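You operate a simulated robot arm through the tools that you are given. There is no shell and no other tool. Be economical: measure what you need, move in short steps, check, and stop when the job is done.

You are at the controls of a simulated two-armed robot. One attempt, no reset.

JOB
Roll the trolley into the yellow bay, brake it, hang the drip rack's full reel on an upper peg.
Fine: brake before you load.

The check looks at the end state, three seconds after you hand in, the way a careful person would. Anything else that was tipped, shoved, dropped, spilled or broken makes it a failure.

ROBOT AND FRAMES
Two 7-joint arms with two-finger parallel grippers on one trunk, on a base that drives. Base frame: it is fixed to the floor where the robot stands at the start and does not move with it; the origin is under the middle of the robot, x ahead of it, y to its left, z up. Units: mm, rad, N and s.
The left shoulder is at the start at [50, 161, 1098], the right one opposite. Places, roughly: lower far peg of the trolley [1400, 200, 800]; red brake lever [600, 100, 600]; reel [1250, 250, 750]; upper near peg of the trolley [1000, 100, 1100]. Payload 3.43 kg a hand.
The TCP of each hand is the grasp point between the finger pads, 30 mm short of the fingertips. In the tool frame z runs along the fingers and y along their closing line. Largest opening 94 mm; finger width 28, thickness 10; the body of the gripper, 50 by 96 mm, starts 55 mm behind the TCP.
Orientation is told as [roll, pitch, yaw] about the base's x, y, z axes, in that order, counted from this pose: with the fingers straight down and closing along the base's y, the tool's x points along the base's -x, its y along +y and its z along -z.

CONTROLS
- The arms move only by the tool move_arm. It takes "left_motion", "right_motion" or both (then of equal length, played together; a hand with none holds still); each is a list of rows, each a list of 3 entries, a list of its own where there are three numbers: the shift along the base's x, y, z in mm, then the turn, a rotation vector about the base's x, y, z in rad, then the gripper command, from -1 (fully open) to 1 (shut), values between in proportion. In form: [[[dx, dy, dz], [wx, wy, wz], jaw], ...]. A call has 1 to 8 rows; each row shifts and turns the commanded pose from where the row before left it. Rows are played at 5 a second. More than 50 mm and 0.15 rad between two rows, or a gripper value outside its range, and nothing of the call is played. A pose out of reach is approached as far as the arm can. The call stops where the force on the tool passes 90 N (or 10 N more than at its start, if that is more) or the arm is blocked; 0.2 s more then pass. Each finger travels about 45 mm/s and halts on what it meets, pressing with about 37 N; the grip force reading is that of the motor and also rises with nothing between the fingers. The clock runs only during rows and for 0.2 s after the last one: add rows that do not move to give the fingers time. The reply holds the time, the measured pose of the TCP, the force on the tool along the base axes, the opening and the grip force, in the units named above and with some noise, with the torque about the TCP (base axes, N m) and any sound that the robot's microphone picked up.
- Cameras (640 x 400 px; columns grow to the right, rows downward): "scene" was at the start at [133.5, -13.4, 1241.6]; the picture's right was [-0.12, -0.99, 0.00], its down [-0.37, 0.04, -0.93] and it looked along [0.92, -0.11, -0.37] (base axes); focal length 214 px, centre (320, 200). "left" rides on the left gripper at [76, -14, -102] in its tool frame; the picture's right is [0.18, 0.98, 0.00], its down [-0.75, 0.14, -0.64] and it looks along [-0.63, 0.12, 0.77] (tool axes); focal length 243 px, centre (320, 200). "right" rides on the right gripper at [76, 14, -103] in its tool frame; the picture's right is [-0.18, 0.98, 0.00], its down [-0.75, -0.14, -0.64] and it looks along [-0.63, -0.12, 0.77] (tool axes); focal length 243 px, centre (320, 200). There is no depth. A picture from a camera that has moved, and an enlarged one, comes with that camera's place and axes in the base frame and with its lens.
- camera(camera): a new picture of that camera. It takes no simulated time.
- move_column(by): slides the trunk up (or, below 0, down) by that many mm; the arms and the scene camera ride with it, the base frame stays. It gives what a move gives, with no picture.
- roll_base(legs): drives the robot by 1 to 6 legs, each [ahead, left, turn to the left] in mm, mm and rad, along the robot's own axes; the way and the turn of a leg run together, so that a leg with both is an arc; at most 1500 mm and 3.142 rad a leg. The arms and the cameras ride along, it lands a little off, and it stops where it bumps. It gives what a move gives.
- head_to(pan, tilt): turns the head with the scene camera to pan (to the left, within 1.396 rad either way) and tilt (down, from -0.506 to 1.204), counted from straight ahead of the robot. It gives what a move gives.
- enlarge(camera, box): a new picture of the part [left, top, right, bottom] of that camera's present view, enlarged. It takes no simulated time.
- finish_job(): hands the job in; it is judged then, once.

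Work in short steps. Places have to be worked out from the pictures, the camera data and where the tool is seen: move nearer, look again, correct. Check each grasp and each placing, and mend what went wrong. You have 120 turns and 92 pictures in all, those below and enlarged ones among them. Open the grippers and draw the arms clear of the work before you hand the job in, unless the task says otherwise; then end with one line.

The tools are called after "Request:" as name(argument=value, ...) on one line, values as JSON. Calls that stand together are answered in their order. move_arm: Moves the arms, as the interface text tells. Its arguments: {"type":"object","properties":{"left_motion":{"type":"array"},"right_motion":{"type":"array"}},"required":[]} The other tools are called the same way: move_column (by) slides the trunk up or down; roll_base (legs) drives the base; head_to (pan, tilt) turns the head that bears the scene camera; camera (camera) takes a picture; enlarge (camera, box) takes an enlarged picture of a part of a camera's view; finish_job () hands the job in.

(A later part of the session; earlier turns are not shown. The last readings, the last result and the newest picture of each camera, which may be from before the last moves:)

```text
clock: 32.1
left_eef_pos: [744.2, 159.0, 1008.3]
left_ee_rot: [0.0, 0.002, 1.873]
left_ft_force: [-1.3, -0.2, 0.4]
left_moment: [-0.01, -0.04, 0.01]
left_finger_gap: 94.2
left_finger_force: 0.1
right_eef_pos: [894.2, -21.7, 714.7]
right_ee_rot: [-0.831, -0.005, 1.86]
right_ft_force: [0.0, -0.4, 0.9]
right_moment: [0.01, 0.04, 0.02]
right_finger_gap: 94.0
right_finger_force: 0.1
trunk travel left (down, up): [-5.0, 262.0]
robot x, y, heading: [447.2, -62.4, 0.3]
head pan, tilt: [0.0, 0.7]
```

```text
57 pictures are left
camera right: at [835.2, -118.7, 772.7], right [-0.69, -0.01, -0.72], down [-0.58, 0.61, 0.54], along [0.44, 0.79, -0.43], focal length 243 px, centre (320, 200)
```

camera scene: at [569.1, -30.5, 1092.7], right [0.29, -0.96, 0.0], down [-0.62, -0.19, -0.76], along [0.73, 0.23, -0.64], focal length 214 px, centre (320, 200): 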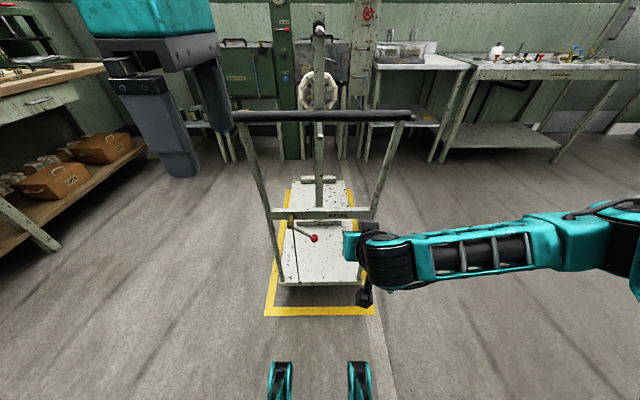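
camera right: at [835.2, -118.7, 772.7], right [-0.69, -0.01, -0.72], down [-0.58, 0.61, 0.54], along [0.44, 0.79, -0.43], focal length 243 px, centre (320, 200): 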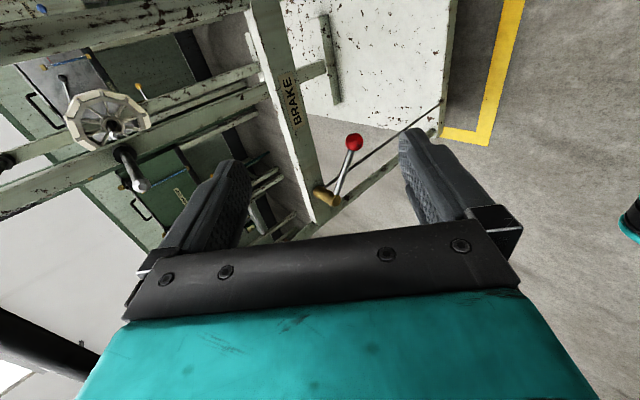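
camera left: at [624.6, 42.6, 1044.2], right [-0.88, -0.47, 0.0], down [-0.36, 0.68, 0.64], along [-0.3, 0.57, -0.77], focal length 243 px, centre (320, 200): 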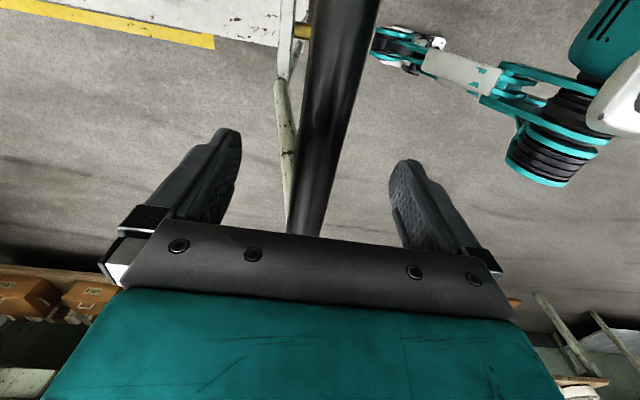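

That works. I move to a pre-approach point ~130 mm short of the ball along the tool axis.

Request:
move_arm(right_motion=[[[7, 30.5, -27], [0, 0, 0], -1], [[7, 30.5, -27], [0, 0, 0], -1], [[7, 30.5, -27], [0, 0, 0], -1], [[7, 30.5, -26], [0, 0, 0], -1], [[0, 0, 0], [0, 0, 0], -1]])

Request:
camera(camera="right")

Request:
camera(camera="scene")

```text
clock: 33.4
left_eef_pos: [745.2, 159.8, 1009.6]
left_ee_rot: [0.0, 0.002, 1.874]
left_ft_force: [0.6, 0.0, 0.6]
left_moment: [0.02, 0.0, 0.02]
left_finger_gap: 93.9
left_finger_force: 0.0
right_eef_pos: [923.0, 100.9, 607.5]
right_ee_rot: [-0.829, -0.005, 1.861]
right_ft_force: [0.4, 0.5, -0.8]
right_moment: [0.0, 0.01, -0.03]
right_finger_gap: 94.1
right_finger_force: 0.0
trunk travel left (down, up): [-5.0, 262.0]
robot x, y, heading: [446.7, -63.0, 0.299]
head pan, tilt: [0.0, 0.7]
```

```text
56 pictures are left
camera right: at [863.2, 4.3, 665.9], right [-0.69, -0.01, -0.72], down [-0.58, 0.61, 0.54], along [0.44, 0.79, -0.43], focal length 243 px, centre (320, 200)
```

right: 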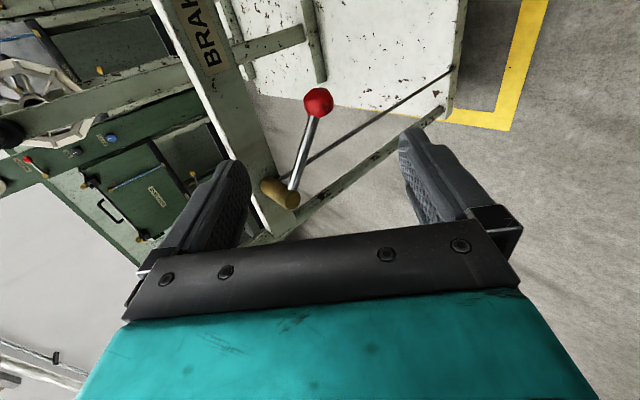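

```text
55 pictures are left
camera scene: at [569.1, -30.4, 1092.7], right [0.29, -0.96, 0.0], down [-0.62, -0.19, -0.76], along [0.73, 0.23, -0.64], focal length 214 px, centre (320, 200)
```

scene: 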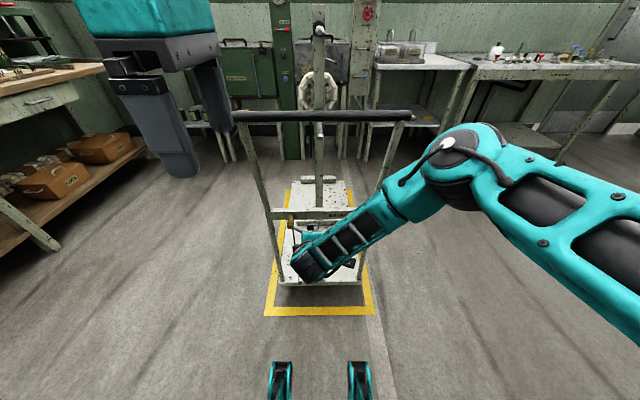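

The ball is centred between the fingers at (1015,126,520). I advance along the tool axis to straddle it.

Request:
move_arm(right_motion=[[[23, 6.5, -22], [0, 0, 0], -1], [[23, 6.5, -22], [0, 0, 0], -1], [[23, 6.5, -22], [0, 0, 0], -1], [[23, 6.5, -21], [0, 0, 0], -1], [[0, 0, 0], [0, 0, 0], -1]])

Request:
camera(camera="right")

```text
clock: 34.5
left_eef_pos: [744.8, 159.3, 1008.6]
left_ee_rot: [0.0, 0.001, 1.874]
left_ft_force: [-0.3, -0.4, 0.5]
left_moment: [-0.03, 0.03, 0.01]
left_finger_gap: 94.1
left_finger_force: 0.1
right_eef_pos: [1015.5, 127.0, 521.6]
right_ee_rot: [-0.83, -0.007, 1.863]
right_ft_force: [0.4, -0.1, 0.2]
right_moment: [0.03, 0.03, 0.02]
right_finger_gap: 93.7
right_finger_force: 0.1
trunk travel left (down, up): [-5.0, 262.0]
robot x, y, heading: [451.9, -62.9, 0.3]
head pan, tilt: [0.0, 0.7]
```

```text
54 pictures are left
camera right: at [956.0, 29.9, 578.4], right [-0.69, -0.01, -0.72], down [-0.58, 0.61, 0.54], along [0.44, 0.79, -0.43], focal length 243 px, centre (320, 200)
```

right: 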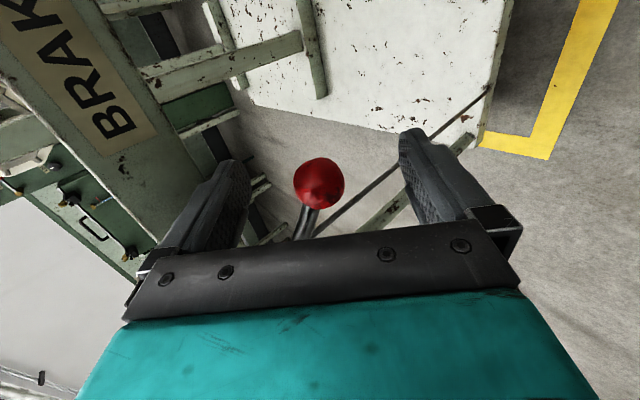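

The ball is straddled. I narrow the jaws loosely around it and try a small downward arc while watching the force.

Request:
move_arm(right_motion=[[[0, 0, 0], [0, 0, 0], 0.2], [[0, 0, 0], [0, 0, 0], 0.2], [[0, 0, 0], [0, 0, 0], 0.2], [[-1.5, 4.8, -8.7], [0, 0, 0], 0.2], [[-1.5, 4.8, -8.7], [0, 0, 0], 0.2], [[-1.5, 5.5, -8], [0, 0, 0], 0.2], [[0, 0, 0], [0, 0, 0], 0.2]])

Request:
camera(camera="right")

```text
clock: 36.1
left_eef_pos: [744.1, 158.0, 1009.6]
left_ee_rot: [-0.004, -0.002, 1.875]
left_ft_force: [-0.5, 0.2, 0.1]
left_moment: [0.03, 0.0, 0.0]
left_finger_gap: 93.9
left_finger_force: 0.1
right_eef_pos: [1019.7, 134.8, 502.4]
right_ee_rot: [-0.848, 0.004, 1.842]
right_ft_force: [17.3, -22.7, 27.3]
right_moment: [1.06, 0.48, -0.24]
right_finger_gap: 52.5
right_finger_force: 13.3
trunk travel left (down, up): [-5.0, 262.0]
robot x, y, heading: [446.8, -63.9, 0.299]
head pan, tilt: [0.0, 0.7]
```

```text
53 pictures are left
camera right: at [957.2, 39.9, 559.9], right [-0.68, 0.0, -0.74], down [-0.58, 0.62, 0.53], along [0.46, 0.78, -0.42], focal length 243 px, centre (320, 200)
```

right: 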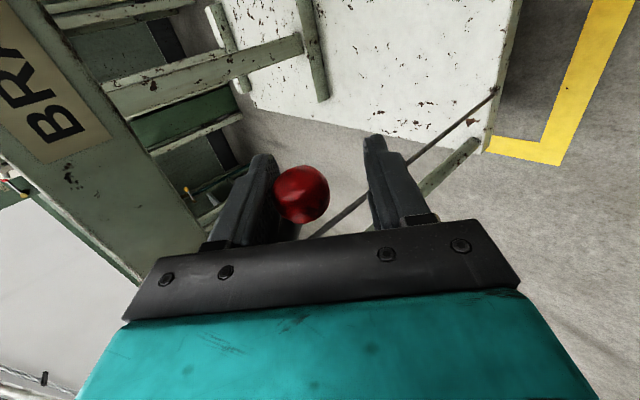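

The lever resists downward at about 40 N and the ball hasn't moved, so I try the other way, upward along the arc.

Request:
move_arm(right_motion=[[[1.5, -4.8, 8.7], [0, 0, 0], 0.2], [[1.5, -4.8, 8.7], [0, 0, 0], 0.2], [[1.5, -5.5, 8], [0, 0, 0], 0.2], [[1.5, -4.5, 9], [0, 0, 0], 0.2], [[1, -3.5, 9.5], [0, 0, 0], 0.2], [[1, -2.5, 9.7], [0, 0, 0], 0.2], [[0.5, -1.5, 10], [0, 0, 0], 0.2], [[0, 0, 0], [0, 0, 0], 0.2]])

Request:
camera(camera="right")

```text
clock: 38.0
left_eef_pos: [743.9, 159.0, 1008.9]
left_ee_rot: [0.0, 0.0, 1.874]
left_ft_force: [1.0, -0.1, 0.1]
left_moment: [-0.01, 0.04, 0.03]
left_finger_gap: 94.2
left_finger_force: 0.1
right_eef_pos: [1018.8, 114.5, 561.1]
right_ee_rot: [-0.83, -0.004, 1.86]
right_ft_force: [-2.2, -0.9, -0.5]
right_moment: [-0.04, 0.03, -0.01]
right_finger_gap: 38.8
right_finger_force: 1.6
trunk travel left (down, up): [-5.0, 262.0]
robot x, y, heading: [447.5, -65.3, 0.302]
head pan, tilt: [0.0, 0.7]
```

```text
52 pictures are left
camera right: at [959.9, 17.5, 618.2], right [-0.69, -0.01, -0.72], down [-0.58, 0.61, 0.54], along [0.44, 0.79, -0.43], focal length 243 px, centre (320, 200)
```

right: 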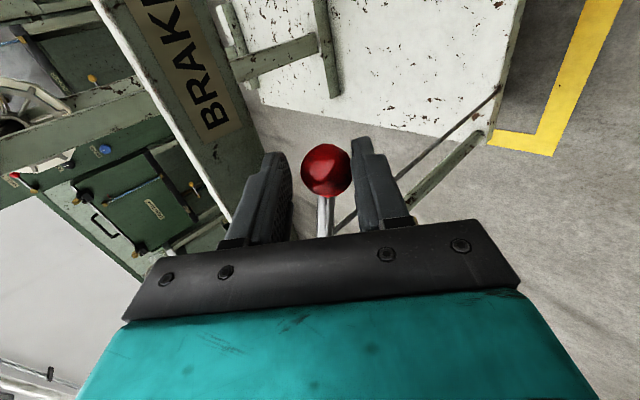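

The lever rises freely and is now about level. I continue upward along the arc.

Request:
move_arm(right_motion=[[[-0.1, 0.5, 10], [0, 0, 0], 0.2], [[-0.5, 1.5, 9.9], [0, 0, 0], 0.2], [[-0.8, 2.6, 9.6], [0, 0, 0], 0.2], [[-1.1, 3.6, 9.3], [0, 0, 0], 0.2], [[-1.4, 4.6, 8.8], [0, 0, 0], 0.2], [[0, 0, 0], [0, 0, 0], 0.2]])

Request:
camera(camera="right")

```text
clock: 39.4
left_eef_pos: [744.3, 158.8, 1009.3]
left_ee_rot: [0.0, 0.002, 1.874]
left_ft_force: [0.5, 0.4, -0.2]
left_moment: [0.0, 0.01, 0.01]
left_finger_gap: 94.3
left_finger_force: 0.0
right_eef_pos: [1015.2, 127.4, 606.7]
right_ee_rot: [-0.83, -0.006, 1.86]
right_ft_force: [-0.8, -0.1, -0.4]
right_moment: [-0.01, 0.02, 0.01]
right_finger_gap: 38.2
right_finger_force: 0.6
trunk travel left (down, up): [-5.0, 262.0]
robot x, y, heading: [453.4, -62.3, 0.299]
head pan, tilt: [0.0, 0.7]
```

```text
51 pictures are left
camera right: at [955.5, 30.3, 665.7], right [-0.69, -0.01, -0.72], down [-0.58, 0.61, 0.54], along [0.44, 0.79, -0.43], focal length 243 px, centre (320, 200)
```

right: 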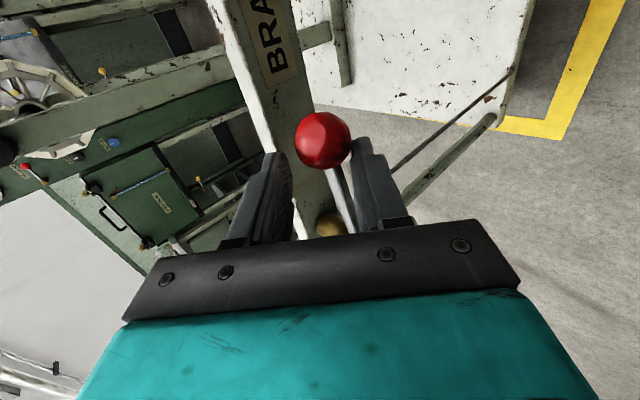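

It still moves freely. I continue up.

Request:
move_arm(right_motion=[[[0, 0, 10], [0, 0, 0], 0.2], [[-0.3, 1, 10], [0, 0, 0], 0.2], [[-0.6, 2, 10], [0, 0, 0], 0.2], [[-1, 3.5, 9], [0, 0, 0], 0.2], [[-1.5, 5, 8], [0, 0, 0], 0.2], [[0, 0, 0], [0, 0, 0], 0.2]])

Request:
camera(camera="right")

Request:
enlarge(camera="scene", box=[256, 190, 384, 270])

```text
clock: 40.8
left_eef_pos: [745.7, 158.5, 1008.8]
left_ee_rot: [-0.001, 0.0, 1.873]
left_ft_force: [0.1, -0.4, 0.3]
left_moment: [0.0, 0.0, -0.04]
left_finger_gap: 94.1
left_finger_force: 0.1
right_eef_pos: [1013.0, 135.0, 651.5]
right_ee_rot: [-0.828, -0.004, 1.858]
right_ft_force: [-0.8, -9.5, -6.9]
right_moment: [-0.44, 0.01, 0.01]
right_finger_gap: 42.1
right_finger_force: 3.9
trunk travel left (down, up): [-5.0, 262.0]
robot x, y, heading: [448.7, -63.6, 0.298]
head pan, tilt: [0.0, 0.7]
```

```text
50 pictures are left
camera right: at [952.4, 39.2, 711.1], right [-0.69, -0.01, -0.72], down [-0.57, 0.61, 0.54], along [0.44, 0.79, -0.43], focal length 243 px, centre (320, 200)
```

right: 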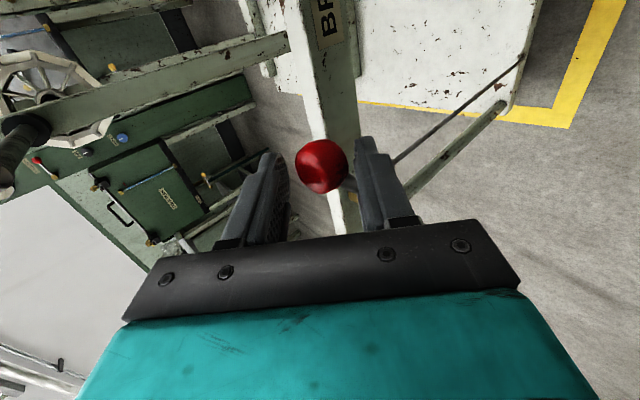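

```text
5.00 times, centred on (320, 230) of scene
camera zoom: at [569.6, -30.8, 1092.5], right [0.29, -0.96, 0.0], down [-0.62, -0.19, -0.76], along [0.73, 0.23, -0.64], focal length 1072 px, centre (320, 50)
```

zoom: 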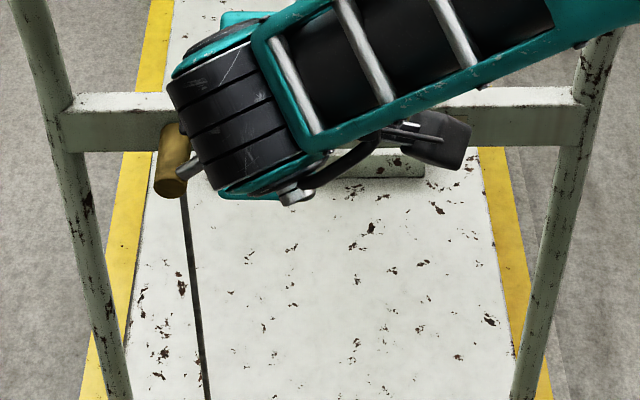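

A slight resistance now, with the lever roughly 40° up. I follow the arc further left and up.

Request:
move_arm(right_motion=[[[-1.9, 6.1, 7.7], [0, 0, 0], 0.2], [[-2, 6.6, 7.1], [0, 0, 0], 0.2], [[-2.2, 7.1, 6.5], [0, 0, 0], 0.2], [[-2.3, 7.5, 6], [0, 0, 0], 0.2], [[0, 0, 0], [0, 0, 0], 0.2]])

Request:
camera(camera="right")

```text
clock: 42.0
left_eef_pos: [743.8, 159.3, 1010.1]
left_ee_rot: [-0.001, 0.0, 1.874]
left_ft_force: [-1.1, -0.1, -0.9]
left_moment: [0.02, 0.01, 0.0]
left_finger_gap: 93.9
left_finger_force: 0.1
right_eef_pos: [1003.0, 165.8, 683.1]
right_ee_rot: [-0.83, -0.006, 1.859]
right_ft_force: [0.5, -0.4, 0.3]
right_moment: [0.01, 0.03, 0.02]
right_finger_gap: 37.5
right_finger_force: 0.1
trunk travel left (down, up): [-5.0, 262.0]
robot x, y, heading: [448.2, -62.9, 0.298]
head pan, tilt: [0.0, 0.7]
```

```text
48 pictures are left
camera right: at [943.9, 69.5, 739.6], right [-0.69, -0.01, -0.72], down [-0.58, 0.61, 0.54], along [0.44, 0.79, -0.43], focal length 243 px, centre (320, 200)
```

right: 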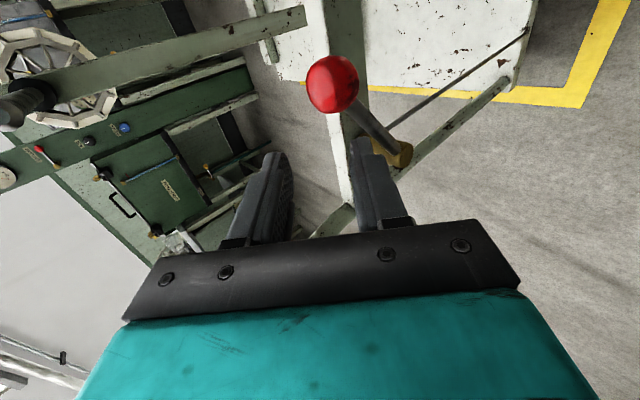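

The fingers have slid past the ball. I back the hand out along the tool axis and look at the lever.

Request:
move_arm(right_motion=[[[0, 0, 0], [0, 0, 0], -1], [[0, 0, 0], [0, 0, 0], -1], [[-23, -6.5, 22], [0, 0, 0], -1], [[-23, -6.5, 22], [0, 0, 0], -1], [[-20, -25, 22], [0, 0, 0], -1], [[-20, -35, 22], [0, 0, 0], -1], [[0, -40, 20], [0, 0, 0], -1]])

Request:
enlarge(camera="scene", box=[256, 180, 384, 260])

Request:
camera(camera="right")

```text
clock: 43.5
left_eef_pos: [744.2, 159.4, 1010.0]
left_ee_rot: [-0.001, 0.001, 1.875]
left_ft_force: [-0.6, -0.2, -0.9]
left_moment: [-0.01, 0.02, -0.04]
left_finger_gap: 94.0
left_finger_force: 0.1
right_eef_pos: [912.3, 52.9, 792.9]
right_ee_rot: [-0.829, -0.008, 1.861]
right_ft_force: [-0.2, 0.0, 0.2]
right_moment: [-0.02, 0.04, 0.01]
right_finger_gap: 94.3
right_finger_force: 0.0
trunk travel left (down, up): [-5.0, 262.0]
robot x, y, heading: [446.1, -62.0, 0.297]
head pan, tilt: [0.0, 0.7]
```

```text
5.00 times, centred on (320, 220) of scene
camera zoom: at [569.0, -30.6, 1092.7], right [0.29, -0.96, 0.0], down [-0.62, -0.19, -0.77], along [0.73, 0.23, -0.64], focal length 1072 px, centre (320, 100)
```

zoom: 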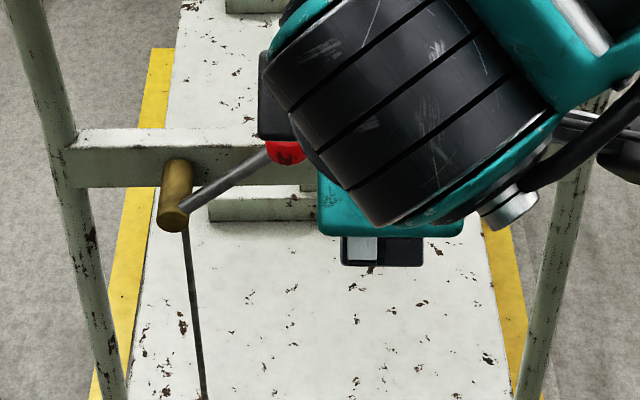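

```text
46 pictures are left
camera right: at [853.9, -44.1, 849.9], right [-0.69, -0.01, -0.72], down [-0.58, 0.61, 0.54], along [0.44, 0.79, -0.43], focal length 243 px, centre (320, 200)
```

right: 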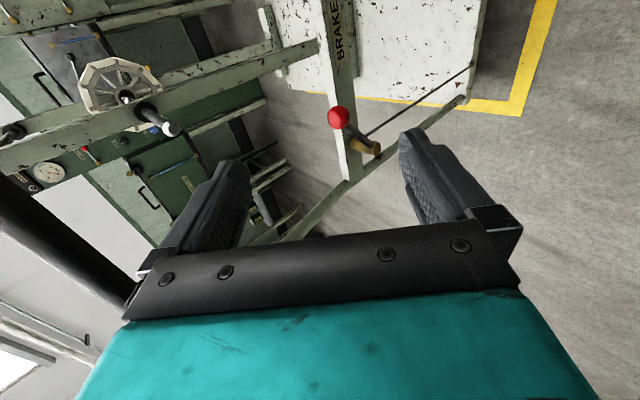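

The lever now stays about 41° up; it started at −42°, so it's likely at the upper stop. I re-straddle it and press up firmly to confirm the stop.

Request:
move_arm(right_motion=[[[4, 28, -30], [0, 0, 0], -1], [[5, 28, -29], [0, 0, 0], -1], [[23, 6.5, -22], [0, 0, 0], -1], [[23, 6.5, -22], [0, 0, 0], -1], [[23, 6.5, -22], [0, 0, 0], -1], [[25, 6.5, -22], [0, 0, 0], -1], [[0, 0, 0], [0, 0, 0], -1]])

Request:
move_arm(right_motion=[[[0, 0, 0], [0, 0, 0], 0.2], [[0, 0, 0], [0, 0, 0], 0.2], [[0, 0, 0], [0, 0, 0], 0.2], [[-1, 3.3, 8], [0, 0, 0], 0.2], [[-1, 3.3, 8], [0, 0, 0], 0.2], [[-1, 3.3, 6], [0, 0, 0], 0.2]])

Request:
camera(camera="right")

```text
clock: 45.1
left_eef_pos: [743.9, 159.1, 1009.6]
left_ee_rot: [0.0, 0.002, 1.875]
left_ft_force: [0.0, -0.1, 0.4]
left_moment: [-0.02, -0.02, -0.01]
left_finger_gap: 94.0
left_finger_force: 0.0
right_eef_pos: [1019.7, 136.2, 643.1]
right_ee_rot: [-0.83, -0.004, 1.861]
right_ft_force: [0.0, 0.5, 0.2]
right_moment: [-0.02, 0.0, 0.0]
right_finger_gap: 93.8
right_finger_force: 0.1
trunk travel left (down, up): [-5.0, 262.0]
robot x, y, heading: [445.5, -65.7, 0.298]
head pan, tilt: [0.0, 0.7]
```

```text
clock: 46.5
left_eef_pos: [744.4, 159.5, 1009.7]
left_ee_rot: [0.0, 0.002, 1.874]
left_ft_force: [-0.3, 0.6, 0.3]
left_moment: [0.01, 0.03, 0.0]
left_finger_gap: 94.0
left_finger_force: 0.0
right_eef_pos: [1014.6, 144.9, 663.2]
right_ee_rot: [-0.828, -0.006, 1.862]
right_ft_force: [-4.3, -1.7, -1.0]
right_moment: [-0.1, 0.12, -0.01]
right_finger_gap: 39.7
right_finger_force: 1.8
trunk travel left (down, up): [-5.0, 262.0]
robot x, y, heading: [447.0, -63.4, 0.296]
head pan, tilt: [0.0, 0.7]
```

```text
45 pictures are left
camera right: at [956.9, 48.7, 721.6], right [-0.69, -0.01, -0.72], down [-0.58, 0.61, 0.54], along [0.44, 0.79, -0.43], focal length 243 px, centre (320, 200)
```

right: 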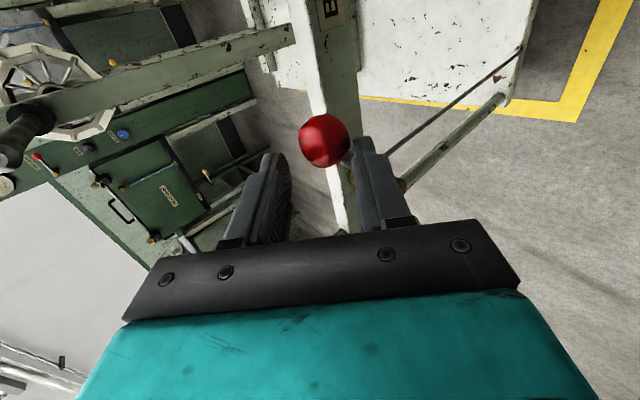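

Only light contact so far. I press up further.

Request:
move_arm(right_motion=[[[0, 0, 7], [0, 0, 0], 0.4], [[0, 1, 7], [0, 0, 0], 0.4], [[0, 1, 7], [0, 0, 0], 0.4], [[0, 0, 0], [0, 0, 0], 0.4]])

Request:
camera(camera="right")

```text
clock: 47.5
left_eef_pos: [744.2, 159.2, 1008.2]
left_ee_rot: [0.0, 0.004, 1.876]
left_ft_force: [0.5, -0.1, -0.4]
left_moment: [0.02, -0.01, 0.05]
left_finger_gap: 94.2
left_finger_force: 0.0
right_eef_pos: [1018.0, 146.1, 686.6]
right_ee_rot: [-0.833, -0.005, 1.858]
right_ft_force: [-0.9, -0.3, -0.2]
right_moment: [-0.03, -0.01, 0.02]
right_finger_gap: 28.1
right_finger_force: 0.1
trunk travel left (down, up): [-5.0, 262.0]
robot x, y, heading: [449.3, -63.5, 0.3]
head pan, tilt: [0.0, 0.7]
```

```text
44 pictures are left
camera right: at [958.4, 50.1, 744.2], right [-0.69, -0.01, -0.73], down [-0.58, 0.61, 0.54], along [0.44, 0.79, -0.42], focal length 243 px, centre (320, 200)
```

right: 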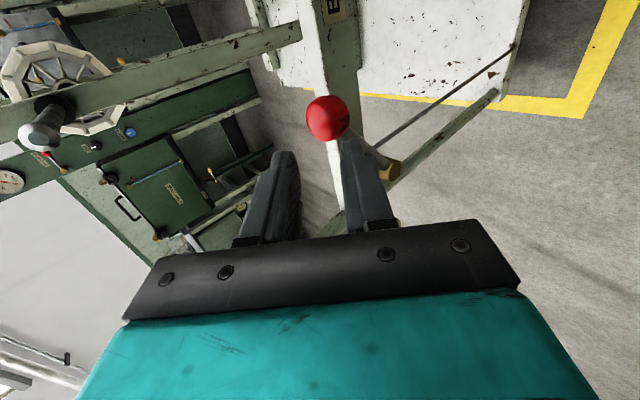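

The finger slides off the arm. I back off, then take the ball itself in a firm grip and test.

Request:
move_arm(right_motion=[[[-25, -8, 24], [0, 0, 0], -1], [[-25, -7, 23], [0, 0, 0], -1], [[-8, -20, -27], [0, 0, 0], -1], [[22, 6.7, -20], [0, 0, 0], -1], [[22, 6.7, -20], [0, 0, 0], -1], [[21, 6.6, -20], [0, 0, 0], -1], [[0, 0, 0], [0, 0, 0], -1]])

Request:
camera(camera="right")

```text
clock: 49.1
left_eef_pos: [744.9, 159.3, 1009.1]
left_ee_rot: [-0.001, 0.001, 1.874]
left_ft_force: [-0.6, -0.5, 0.6]
left_moment: [-0.01, 0.02, -0.02]
left_finger_gap: 94.0
left_finger_force: 0.0
right_eef_pos: [1026.4, 130.2, 645.3]
right_ee_rot: [-0.83, -0.006, 1.86]
right_ft_force: [0.6, -0.1, 1.3]
right_moment: [0.0, 0.03, -0.02]
right_finger_gap: 93.9
right_finger_force: 0.1
trunk travel left (down, up): [-5.0, 262.0]
robot x, y, heading: [450.4, -61.1, 0.297]
head pan, tilt: [0.0, 0.7]
```

```text
43 pictures are left
camera right: at [965.8, 34.4, 703.5], right [-0.69, -0.01, -0.72], down [-0.58, 0.61, 0.54], along [0.44, 0.79, -0.43], focal length 243 px, centre (320, 200)
```

right: 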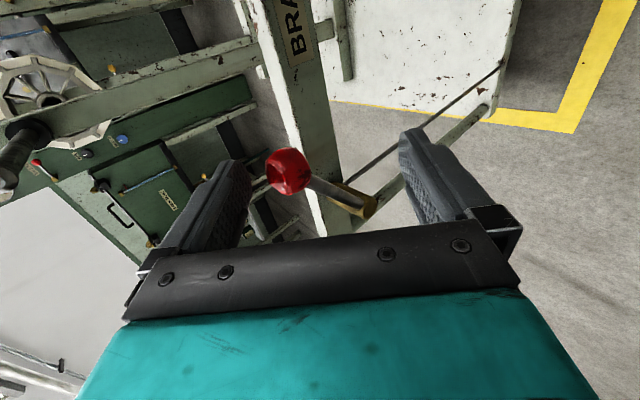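

The ball lies nearer the upper finger. Before closing, I check with the scene camera whether anything has shifted.

Request:
enlarge(camera="scene", box=[240, 150, 400, 330])

```text
2.22 times, centred on (320, 240) of scene
camera zoom: at [569.1, -30.4, 1092.7], right [0.29, -0.96, 0.0], down [-0.62, -0.19, -0.76], along [0.73, 0.23, -0.64], focal length 477 px, centre (320, 111)
```

zoom: 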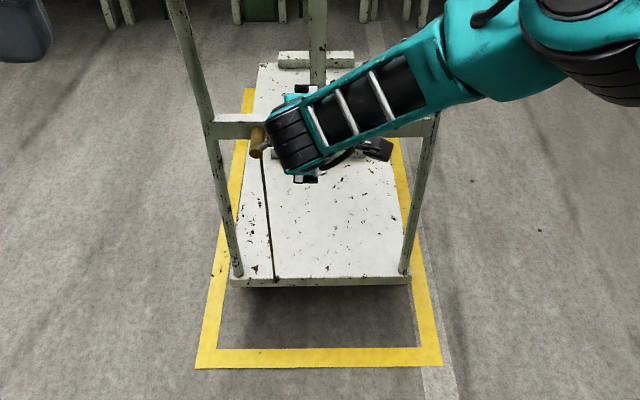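

The trolley has rolled ~30 mm forward during my handling, so the brake isn't proven yet. I centre on the ball and grip it.

Request:
move_arm(right_motion=[[[8, -2, 4], [0, 0, 0], -1], [[8, -2, 4], [0, 0, 0], -1], [[0, 0, 0], [0, 0, 0], 0], [[0, 0, 0], [0, 0, 0], 0.4], [[0, 0, 0], [0, 0, 0], 1], [[0, 0, 0], [0, 0, 0], 1]])

Request:
camera(camera="right")

```text
clock: 50.5
left_eef_pos: [743.0, 159.4, 1009.5]
left_ee_rot: [0.002, 0.0, 1.874]
left_ft_force: [0.1, -0.9, -0.2]
left_moment: [0.01, -0.02, 0.01]
left_finger_gap: 94.0
left_finger_force: 0.1
right_eef_pos: [1042.1, 126.2, 654.5]
right_ee_rot: [-0.832, -0.005, 1.858]
right_ft_force: [5.2, -1.9, 3.5]
right_moment: [0.18, -0.1, -0.03]
right_finger_gap: 29.8
right_finger_force: 19.8
trunk travel left (down, up): [-5.0, 262.0]
robot x, y, heading: [451.1, -62.9, 0.302]
head pan, tilt: [0.0, 0.7]
```

```text
41 pictures are left
camera right: at [982.3, 29.9, 712.8], right [-0.69, -0.01, -0.73], down [-0.58, 0.61, 0.54], along [0.44, 0.79, -0.42], focal length 243 px, centre (320, 200)
```

right: 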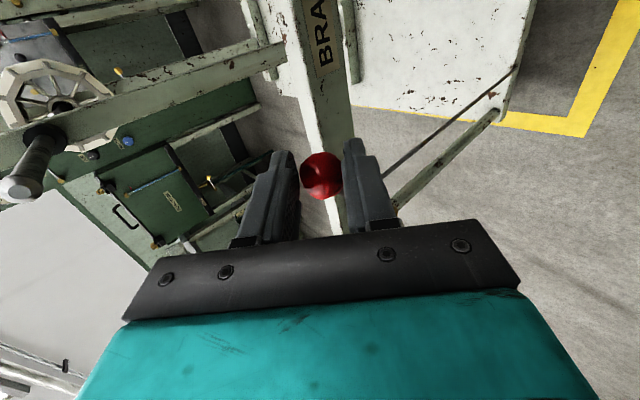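

The ball is gripped. I push up along the tangent (left and up) and read the force.

Request:
move_arm(right_motion=[[[-1.1, 3.7, 4.6], [0, 0, 0], 1], [[-1.1, 3.7, 4.6], [0, 0, 0], 1], [[0, 0, 0], [0, 0, 0], 1]])

```text
clock: 51.4
left_eef_pos: [744.8, 158.8, 1008.1]
left_ee_rot: [0.002, 0.0, 1.876]
left_ft_force: [0.2, -0.2, 0.7]
left_moment: [0.01, -0.06, 0.03]
left_finger_gap: 94.1
left_finger_force: 0.0
right_eef_pos: [1038.5, 130.7, 660.8]
right_ee_rot: [-0.828, -0.002, 1.854]
right_ft_force: [2.9, -20.8, -7.8]
right_moment: [-0.81, 0.1, -0.63]
right_finger_gap: 29.4
right_finger_force: 36.6
trunk travel left (down, up): [-5.0, 262.0]
robot x, y, heading: [448.0, -67.3, 0.296]
head pan, tilt: [0.0, 0.7]
```

Request:
move_arm(right_motion=[[[-0.9, 3, 5], [0, 0, 0], 1], [[-0.9, 3, 5], [0, 0, 0], 1], [[0, 0, 0], [0, 0, 0], 1]])

Request:
camera(camera="right")

```text
clock: 52.1
left_eef_pos: [746.2, 158.4, 1007.7]
left_ee_rot: [0.003, 0.0, 1.875]
left_ft_force: [0.2, 0.8, 0.1]
left_moment: [-0.02, -0.02, 0.0]
left_finger_gap: 93.9
left_finger_force: 0.0
right_eef_pos: [1034.1, 136.4, 664.9]
right_ee_rot: [-0.814, -0.001, 1.856]
right_ft_force: [3.0, -21.4, -33.3]
right_moment: [-0.83, 0.45, -0.43]
right_finger_gap: 29.2
right_finger_force: 37.2
trunk travel left (down, up): [-5.0, 262.0]
robot x, y, heading: [447.6, -63.0, 0.301]
head pan, tilt: [0.0, 0.7]
```

```text
40 pictures are left
camera right: at [976.0, 41.0, 723.8], right [-0.7, -0.01, -0.71], down [-0.57, 0.62, 0.54], along [0.44, 0.79, -0.44], focal length 243 px, centre (320, 200)
```

right: 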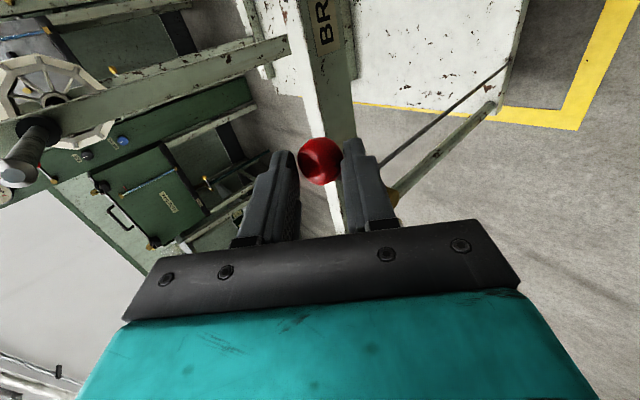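

The lever is firmly at its upper stop (40 N). I relax it and pull back gently through the ball to test whether the wheels hold.

Request:
move_arm(right_motion=[[[1.5, -5, -8], [0, 0, 0], 1], [[-5, -1.5, 0], [0, 0, 0], 1], [[-5, -1.5, 0], [0, 0, 0], 1], [[0, 0, 0], [0, 0, 0], 1]])

```text
clock: 53.1
left_eef_pos: [745.0, 159.1, 1008.8]
left_ee_rot: [0.002, 0.002, 1.873]
left_ft_force: [0.3, -0.4, 0.1]
left_moment: [0.03, 0.0, 0.02]
left_finger_gap: 94.3
left_finger_force: 0.1
right_eef_pos: [1025.8, 134.2, 664.3]
right_ee_rot: [-0.827, -0.01, 1.862]
right_ft_force: [-1.8, -6.4, -10.6]
right_moment: [-0.12, 0.31, -0.09]
right_finger_gap: 29.3
right_finger_force: 36.7
trunk travel left (down, up): [-5.0, 262.0]
robot x, y, heading: [447.5, -64.0, 0.295]
head pan, tilt: [0.0, 0.7]
```

Request:
camera(camera="right")

Request:
enlarge(camera="scene", box=[240, 150, 400, 330])

```text
39 pictures are left
camera right: at [967.8, 36.6, 721.5], right [-0.69, -0.01, -0.72], down [-0.58, 0.61, 0.54], along [0.43, 0.79, -0.43], focal length 243 px, centre (320, 200)
```

right: 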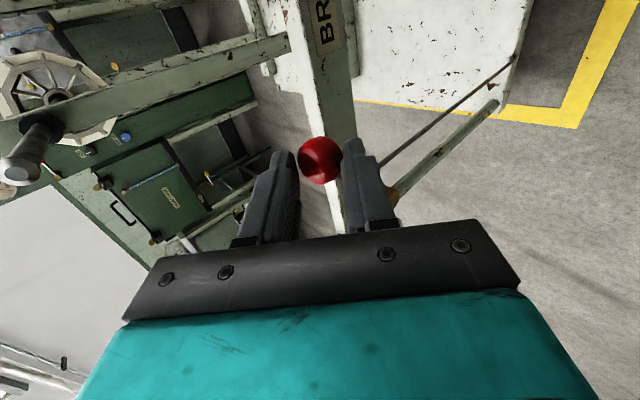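

```text
2.22 times, centred on (320, 240) of scene
camera zoom: at [569.7, -30.4, 1092.6], right [0.29, -0.96, 0.0], down [-0.62, -0.19, -0.76], along [0.73, 0.23, -0.64], focal length 477 px, centre (320, 111)
```

zoom: 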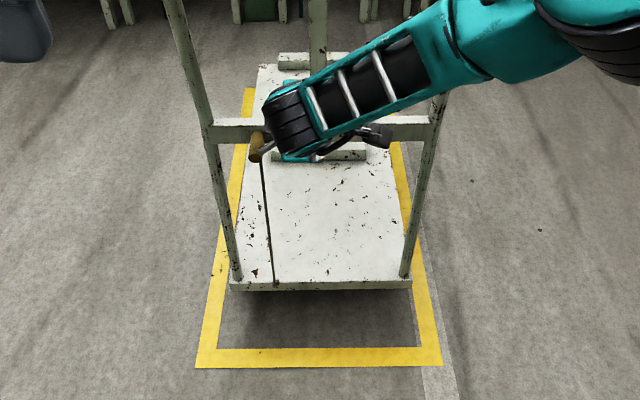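

The trolley may have followed. It needs to go back ~35 mm anyway, so I pull further through the ball while reading the force.

Request:
move_arm(right_motion=[[[-5, -1.5, 0], [0, 0, 0], 1], [[-5, -1.5, 0], [0, 0, 0], 1], [[-5, -1.5, 0], [0, 0, 0], 1]])

Request:
enlarge(camera="scene", box=[240, 150, 400, 330])

```text
clock: 54.0
left_eef_pos: [744.6, 158.3, 1009.6]
left_ee_rot: [-0.001, 0.002, 1.875]
left_ft_force: [-0.2, -0.1, -0.1]
left_moment: [0.0, 0.01, -0.01]
left_finger_gap: 93.9
left_finger_force: 0.1
right_eef_pos: [1010.8, 128.5, 664.7]
right_ee_rot: [-0.827, -0.009, 1.863]
right_ft_force: [-0.5, -1.4, -8.2]
right_moment: [0.46, 0.28, 0.61]
right_finger_gap: 29.1
right_finger_force: 37.7
trunk travel left (down, up): [-5.0, 262.0]
robot x, y, heading: [449.0, -63.0, 0.295]
head pan, tilt: [0.0, 0.7]
```

```text
2.22 times, centred on (320, 240) of scene
camera zoom: at [569.6, -30.4, 1092.6], right [0.29, -0.96, 0.0], down [-0.62, -0.19, -0.76], along [0.73, 0.23, -0.64], focal length 477 px, centre (320, 111)
```

zoom: 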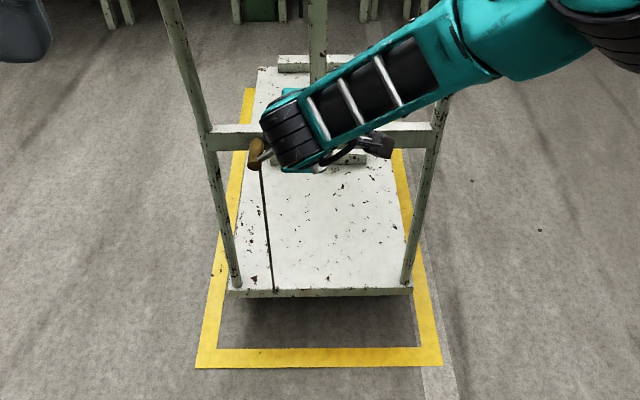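

It rolls freely, so the brake isn't on yet at ~46°. I pull 15 mm more to centre the trolley, then push the lever harder along its tangent.

Request:
move_arm(right_motion=[[[-5, -1.5, 0], [0, 0, 0], 1], [[-5, -1.5, 0], [0, 0, 0], 1], [[-5, -1.5, 0], [0, 0, 0], 1], [[0, 0, 0], [0, 0, 0], 1], [[-1.1, 3.5, 4], [0, 0, 0], 1], [[-1.1, 3.6, 3.5], [0, 0, 0], 1], [[-1.1, 3.6, 3.4], [0, 0, 0], 1], [[-1.1, 3.7, 3.3], [0, 0, 0], 1]])

Request:
move_arm(right_motion=[[[-1.1, 3.7, 3.3], [0, 0, 0], 1], [[-1.1, 3.7, 3.3], [0, 0, 0], 1], [[0, 0, 0], [0, 0, 0], 1]])

Request:
camera(camera="right")

```text
clock: 55.8
left_eef_pos: [743.5, 158.8, 1009.2]
left_ee_rot: [-0.001, 0.003, 1.876]
left_ft_force: [0.8, 0.4, 0.8]
left_moment: [-0.07, 0.02, 0.01]
left_finger_gap: 93.9
left_finger_force: 0.0
right_eef_pos: [994.9, 141.4, 681.2]
right_ee_rot: [-0.835, -0.009, 1.866]
right_ft_force: [0.9, -0.8, -0.9]
right_moment: [0.01, -0.06, 0.01]
right_finger_gap: 0.0
right_finger_force: 32.9
trunk travel left (down, up): [-5.0, 262.0]
robot x, y, heading: [446.4, -62.0, 0.301]
head pan, tilt: [0.0, 0.7]
```

```text
clock: 56.5
left_eef_pos: [744.2, 158.2, 1009.1]
left_ee_rot: [0.001, 0.001, 1.875]
left_ft_force: [-0.7, -0.6, 0.5]
left_moment: [-0.02, -0.01, 0.01]
left_finger_gap: 94.0
left_finger_force: 0.1
right_eef_pos: [991.0, 145.1, 685.9]
right_ee_rot: [-0.831, -0.007, 1.861]
right_ft_force: [0.2, 0.0, -0.9]
right_moment: [-0.02, 0.0, 0.0]
right_finger_gap: 0.2
right_finger_force: 32.9
trunk travel left (down, up): [-5.0, 262.0]
robot x, y, heading: [448.2, -69.9, 0.294]
head pan, tilt: [0.0, 0.7]
```

```text
36 pictures are left
camera right: at [931.4, 49.1, 743.6], right [-0.69, -0.01, -0.72], down [-0.58, 0.61, 0.54], along [0.44, 0.79, -0.43], focal length 243 px, centre (320, 200)
```

right: 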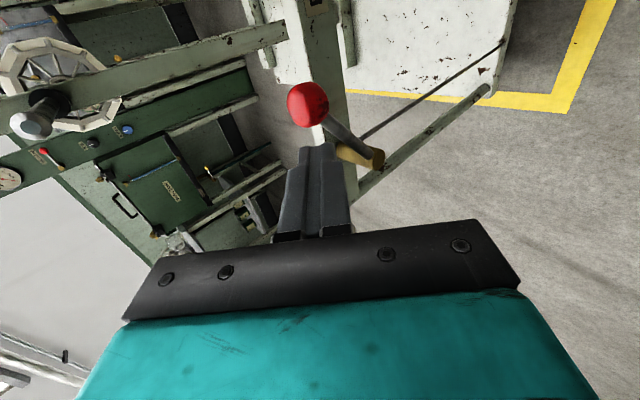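

The grip slipped off the ball. I back out and look at the lever and the trolley before pushing from below with closed fingers inserted deeper.

Request:
move_arm(right_motion=[[[-23, -6.5, 22], [0, 0, 0], 1], [[-23, -6.5, 22], [0, 0, 0], 1], [[-10, -40, 0], [0, 0, 0], 1], [[0, -45, -10], [0, 0, 0], 1], [[0, -45, -20], [0, 0, 0], 1], [[0, -40, -20], [0, 0, 0], 1]])

Request:
enlarge(camera="scene", box=[230, 185, 390, 285])

```text
clock: 58.0
left_eef_pos: [744.4, 158.1, 1009.2]
left_ee_rot: [0.0, 0.003, 1.874]
left_ft_force: [-0.3, 0.0, 0.1]
left_moment: [0.01, 0.0, -0.06]
left_finger_gap: 94.0
left_finger_force: 0.0
right_eef_pos: [935.1, -39.5, 680.6]
right_ee_rot: [-0.832, -0.006, 1.859]
right_ft_force: [0.0, 0.3, -1.0]
right_moment: [0.01, -0.01, 0.0]
right_finger_gap: 0.0
right_finger_force: 32.8
trunk travel left (down, up): [-5.0, 262.0]
robot x, y, heading: [451.5, -66.2, 0.302]
head pan, tilt: [0.0, 0.7]
```

```text
4.00 times, centred on (310, 235) of scene
camera zoom: at [569.2, -30.7, 1092.7], right [0.29, -0.96, 0.0], down [-0.62, -0.19, -0.76], along [0.73, 0.23, -0.64], focal length 858 px, centre (360, 60)
```

zoom: 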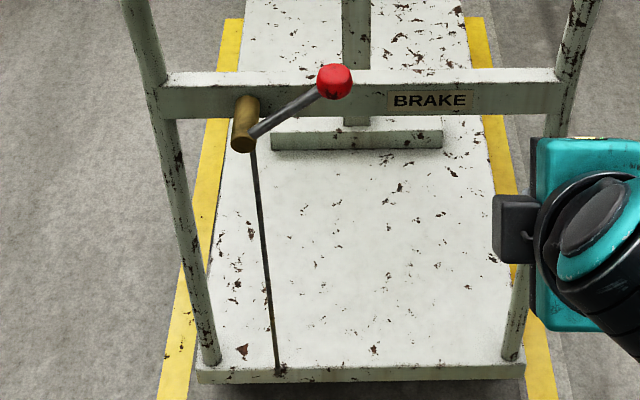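

The trolley now sits ~30 mm forward of its centred place. I'll move closer and hold the handle with the left hand while the right works the lever; first I draw the right hand back and drive 100 mm.

Request:
move_arm(right_motion=[[[-45, -14, 0], [0, 0, 0], 1], [[-45, -14, 0], [0, 0, 0], 1], [[-10, 25, 0], [0, 0, 0], 1], [[0, 0, 0], [0, 0, 0], 1]])

Request:
roll_base(legs=[[100, 0, 0]])

Request:
move_arm(left_motion=[[[46, 14, 0], [0, 0, 0], -1], [[46, 14, 0], [0, 0, 0], -1], [[45, 14, 0], [0, 0, 0], -1], [[36, 11, 0], [0, 0, 0], -1], [[0, 0, 0], [0, 0, 0], -1]])

Request:
camera(camera="left")

```text
clock: 59.0
left_eef_pos: [743.3, 157.6, 1009.3]
left_ee_rot: [0.0, 0.002, 1.876]
left_ft_force: [-0.2, 0.2, 0.6]
left_moment: [-0.03, 0.02, -0.02]
left_finger_gap: 94.1
left_finger_force: 0.1
right_eef_pos: [836.0, -38.6, 679.6]
right_ee_rot: [-0.829, -0.003, 1.86]
right_ft_force: [0.4, 0.4, 0.0]
right_moment: [-0.02, 0.0, -0.02]
right_finger_gap: 0.0
right_finger_force: 32.5
trunk travel left (down, up): [-5.0, 262.0]
robot x, y, heading: [448.0, -63.3, 0.299]
head pan, tilt: [0.0, 0.7]
```

```text
clock: 60.1
left_eef_pos: [838.8, 188.3, 1009.6]
left_ee_rot: [0.001, 0.002, 1.875]
left_ft_force: [0.4, 0.1, 0.9]
left_moment: [0.0, 0.0, 0.04]
left_finger_gap: 93.9
left_finger_force: 0.1
right_eef_pos: [931.9, -9.5, 679.5]
right_ee_rot: [-0.83, -0.005, 1.861]
right_ft_force: [0.2, 0.7, -0.2]
right_moment: [-0.01, 0.01, 0.03]
right_finger_gap: 0.0
right_finger_force: 33.1
trunk travel left (down, up): [-5.0, 262.0]
robot x, y, heading: [545.2, -34.0, 0.303]
head pan, tilt: [0.0, 0.7]
```

```text
clock: 61.3
left_eef_pos: [1012.7, 239.7, 1009.5]
left_ee_rot: [-0.001, -0.001, 1.875]
left_ft_force: [0.5, -0.2, -0.3]
left_moment: [-0.02, -0.02, -0.01]
left_finger_gap: 93.6
left_finger_force: 0.0
right_eef_pos: [931.9, -10.4, 680.2]
right_ee_rot: [-0.829, -0.006, 1.861]
right_ft_force: [0.1, -0.4, 0.3]
right_moment: [0.02, 0.0, -0.03]
right_finger_gap: 0.3
right_finger_force: 33.3
trunk travel left (down, up): [-5.0, 262.0]
robot x, y, heading: [543.4, -32.3, 0.296]
head pan, tilt: [0.0, 0.7]
```

```text
34 pictures are left
camera left: at [1049.7, 170.6, 1111.5], right [-0.88, -0.47, 0.0], down [-0.36, 0.68, 0.64], along [-0.3, 0.57, -0.77], focal length 243 px, centre (320, 200)
```

left: 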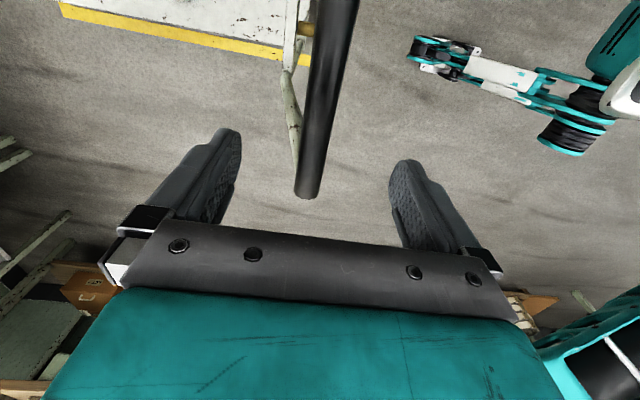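

The bar lies between the left fingers, and its end is ~26 mm further forward than when I parked it. I lower the left hand, grip, and pull back 24 mm.

Request:
move_arm(left_motion=[[[0, 0, -35], [0, 0, 0], -1], [[0, 0, -32], [0, 0, 0], -1], [[0, 0, 0], [0, 0, 0], 0], [[0, 0, 0], [0, 0, 0], 0.4], [[0, 0, 0], [0, 0, 0], 0.8], [[0, 0, 0], [0, 0, 0], 1], [[0, 0, 0], [0, 0, 0], 1]])

Request:
move_arm(left_motion=[[[-6, -1.8, 0], [0, 0, 0], 1], [[-6, -1.8, 0], [0, 0, 0], 1], [[-6, -1.8, 0], [0, 0, 0], 1], [[-5, -1.5, 0], [0, 0, 0], 1], [[0, 0, 0], [0, 0, 0], 1]])

Request:
camera(camera="scene")

```text
clock: 62.9
left_eef_pos: [1011.3, 241.0, 941.8]
left_ee_rot: [0.0, 0.001, 1.875]
left_ft_force: [0.4, -0.9, 0.7]
left_moment: [-0.25, -0.18, 0.73]
left_finger_gap: 24.0
left_finger_force: 29.3
right_eef_pos: [931.9, -8.8, 679.4]
right_ee_rot: [-0.828, -0.004, 1.861]
right_ft_force: [0.4, -0.4, 0.5]
right_moment: [0.0, 0.03, 0.0]
right_finger_gap: 0.1
right_finger_force: 32.7
trunk travel left (down, up): [-5.0, 262.0]
robot x, y, heading: [542.5, -37.0, 0.296]
head pan, tilt: [0.0, 0.7]
```

```text
clock: 64.1
left_eef_pos: [988.8, 233.1, 941.6]
left_ee_rot: [0.002, 0.004, 1.874]
left_ft_force: [-0.5, -6.2, -0.7]
left_moment: [-0.44, -0.15, 1.1]
left_finger_gap: 24.0
left_finger_force: 37.1
right_eef_pos: [932.3, -8.4, 678.6]
right_ee_rot: [-0.83, -0.008, 1.861]
right_ft_force: [0.2, 0.4, -0.1]
right_moment: [0.01, -0.03, -0.02]
right_finger_gap: 0.0
right_finger_force: 33.0
trunk travel left (down, up): [-5.0, 262.0]
robot x, y, heading: [544.3, -38.5, 0.297]
head pan, tilt: [0.0, 0.7]
```

```text
33 pictures are left
camera scene: at [665.0, -1.4, 1092.5], right [0.29, -0.96, 0.0], down [-0.62, -0.19, -0.76], along [0.73, 0.23, -0.64], focal length 214 px, centre (320, 200)
```

scene: 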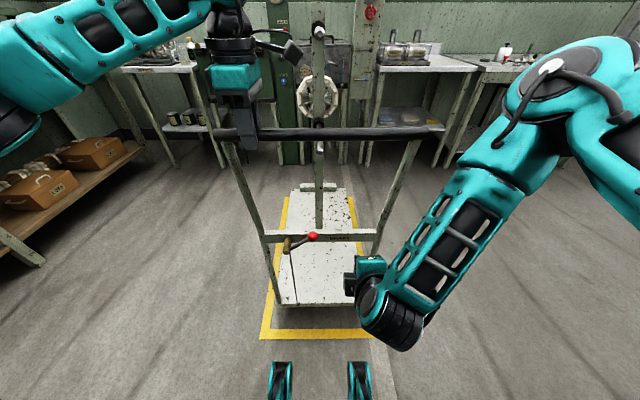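

The trolley is back exactly where I parked it, held by the left hand. I insert the closed right fingers under the lever near the ball.

Request:
move_arm(right_motion=[[[5, 39.5, 4], [0, 0, 0], 1], [[5, 39.5, 4], [0, 0, 0], 1], [[6, 39, 4], [0, 0, 0], 1], [[19.7, 6, -18.3], [0, 0, 0], 1], [[19.7, 6, -18.3], [0, 0, 0], 1], [[19.7, 6, -18.3], [0, 0, 0], 1], [[19.9, 6, -18.3], [0, 0, 0], 1], [[0, 0, 0], [0, 0, 0], 1]])

Request:
camera(camera="right")

```text
clock: 65.5
left_eef_pos: [997.5, 236.6, 941.3]
left_ee_rot: [-0.024, 0.005, 1.888]
left_ft_force: [5.6, -3.2, -6.0]
left_moment: [-0.7, -0.53, 0.31]
left_finger_gap: 23.8
left_finger_force: 37.0
right_eef_pos: [996.2, 108.3, 627.4]
right_ee_rot: [-0.789, 0.014, 1.835]
right_ft_force: [-5.6, -5.8, 1.8]
right_moment: [-0.05, 0.04, -0.14]
right_finger_gap: 0.0
right_finger_force: 33.2
trunk travel left (down, up): [-5.0, 262.0]
robot x, y, heading: [541.7, -35.6, 0.291]
head pan, tilt: [0.0, 0.7]
stopped in row 7 (right hand): the force on the tool passed its limit at 98 N (the readings are from after the stop); the commanded pose is now the measured one
```

```text
32 pictures are left
camera right: at [936.7, 15.0, 690.0], right [-0.71, -0.01, -0.7], down [-0.54, 0.64, 0.54], along [0.44, 0.77, -0.46], focal length 243 px, centre (320, 200)
```

right: 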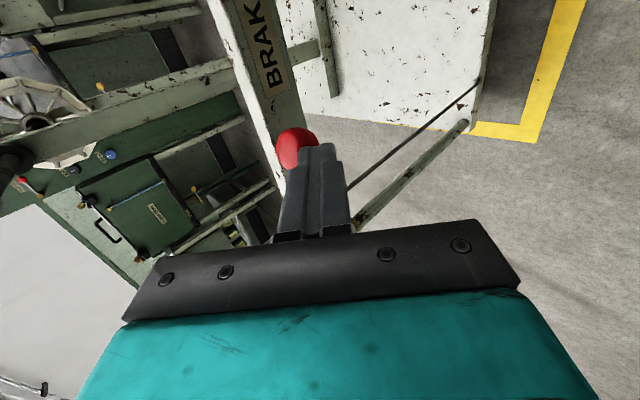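

The tip struck the ball, pushed the lever down to ~15° and nudged the trolley 9 mm. I retreat, tilt the hand flatter, and go in lower, beneath the lever.

Request:
move_arm(right_motion=[[[-22, -7, 20], [0, 0, 0], 1], [[-21, -6, 20], [0.044, -0.143, 0], 1], [[0, 0, -10], [0.044, -0.143, 0], 1], [[2, 8, -30], [0, 0, 0], 1], [[1, 8, -21], [0, 0, 0], 1], [[0, 0, 0], [0, 0, 0], 1]], left_motion=[[[-2, -1, 0], [0, 0, 0], 1], [[-2, -1, 0], [0, 0, 0], 1], [[-2, -0.5, 0], [0, 0, 0], 1], [[-2, -0.5, 0], [0, 0, 0], 1], [[0, 0, 0], [0, 0, 0], 1], [[0, 0, 0], [0, 0, 0], 1]])

Request:
camera(camera="right")

```text
clock: 66.9
left_eef_pos: [989.7, 233.8, 941.2]
left_ee_rot: [-0.026, 0.002, 1.889]
left_ft_force: [6.3, -12.7, -9.6]
left_moment: [-0.59, -0.27, 0.02]
left_finger_gap: 23.6
left_finger_force: 37.0
right_eef_pos: [956.1, 111.7, 607.0]
right_ee_rot: [-1.093, 0.002, 1.834]
right_ft_force: [-0.9, 0.3, -0.6]
right_moment: [0.0, 0.06, 0.0]
right_finger_gap: 0.1
right_finger_force: 32.3
trunk travel left (down, up): [-5.0, 262.0]
robot x, y, heading: [543.2, -37.3, 0.3]
head pan, tilt: [0.0, 0.7]
```

```text
31 pictures are left
camera right: at [882.6, 14.5, 641.1], right [-0.49, 0.06, -0.87], down [-0.68, 0.6, 0.42], along [0.55, 0.8, -0.25], focal length 243 px, centre (320, 200)
```

right: 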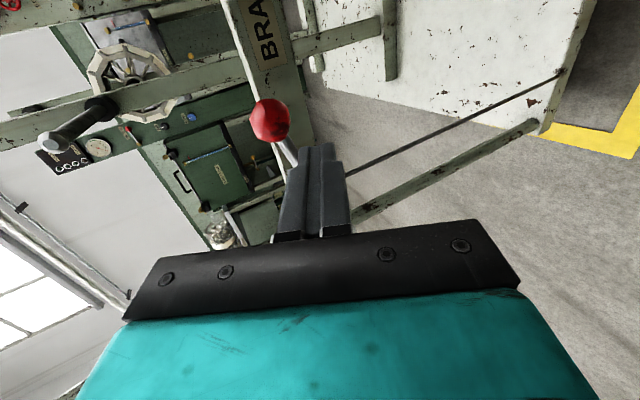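

The ball is at z≈607 and the stick line passes below it. I insert.

Request:
move_arm(right_motion=[[[25, 7.7, -13.4], [0, 0, 0], 1], [[25, 7.7, -13.4], [0, 0, 0], 1], [[25, 7.7, -13.4], [0, 0, 0], 1], [[0, 0, 0], [0, 0, 0], 1]])

Request:
camera(camera="right")

```text
clock: 67.9
left_eef_pos: [989.6, 235.1, 941.5]
left_ee_rot: [-0.026, 0.002, 1.888]
left_ft_force: [4.5, -16.6, -12.0]
left_moment: [-0.62, -0.13, -0.05]
left_finger_gap: 23.8
left_finger_force: 36.7
right_eef_pos: [1033.1, 136.8, 564.8]
right_ee_rot: [-1.092, 0.003, 1.835]
right_ft_force: [0.1, 0.2, -0.3]
right_moment: [0.01, -0.01, 0.01]
right_finger_gap: 0.0
right_finger_force: 33.2
trunk travel left (down, up): [-5.0, 262.0]
robot x, y, heading: [542.7, -40.5, 0.295]
head pan, tilt: [0.0, 0.7]
```

```text
30 pictures are left
camera right: at [959.7, 38.4, 599.6], right [-0.49, 0.06, -0.87], down [-0.68, 0.6, 0.42], along [0.55, 0.8, -0.25], focal length 243 px, centre (320, 200)
```

right: 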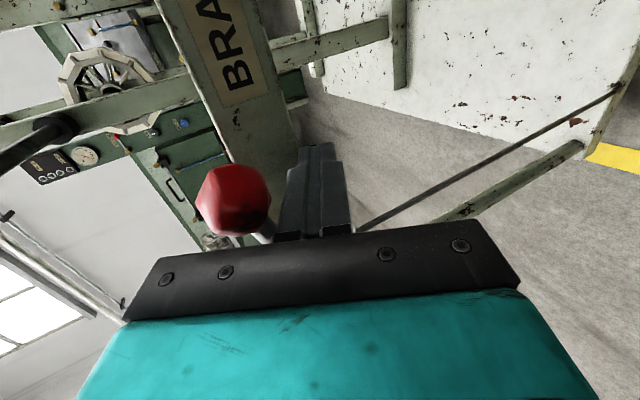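

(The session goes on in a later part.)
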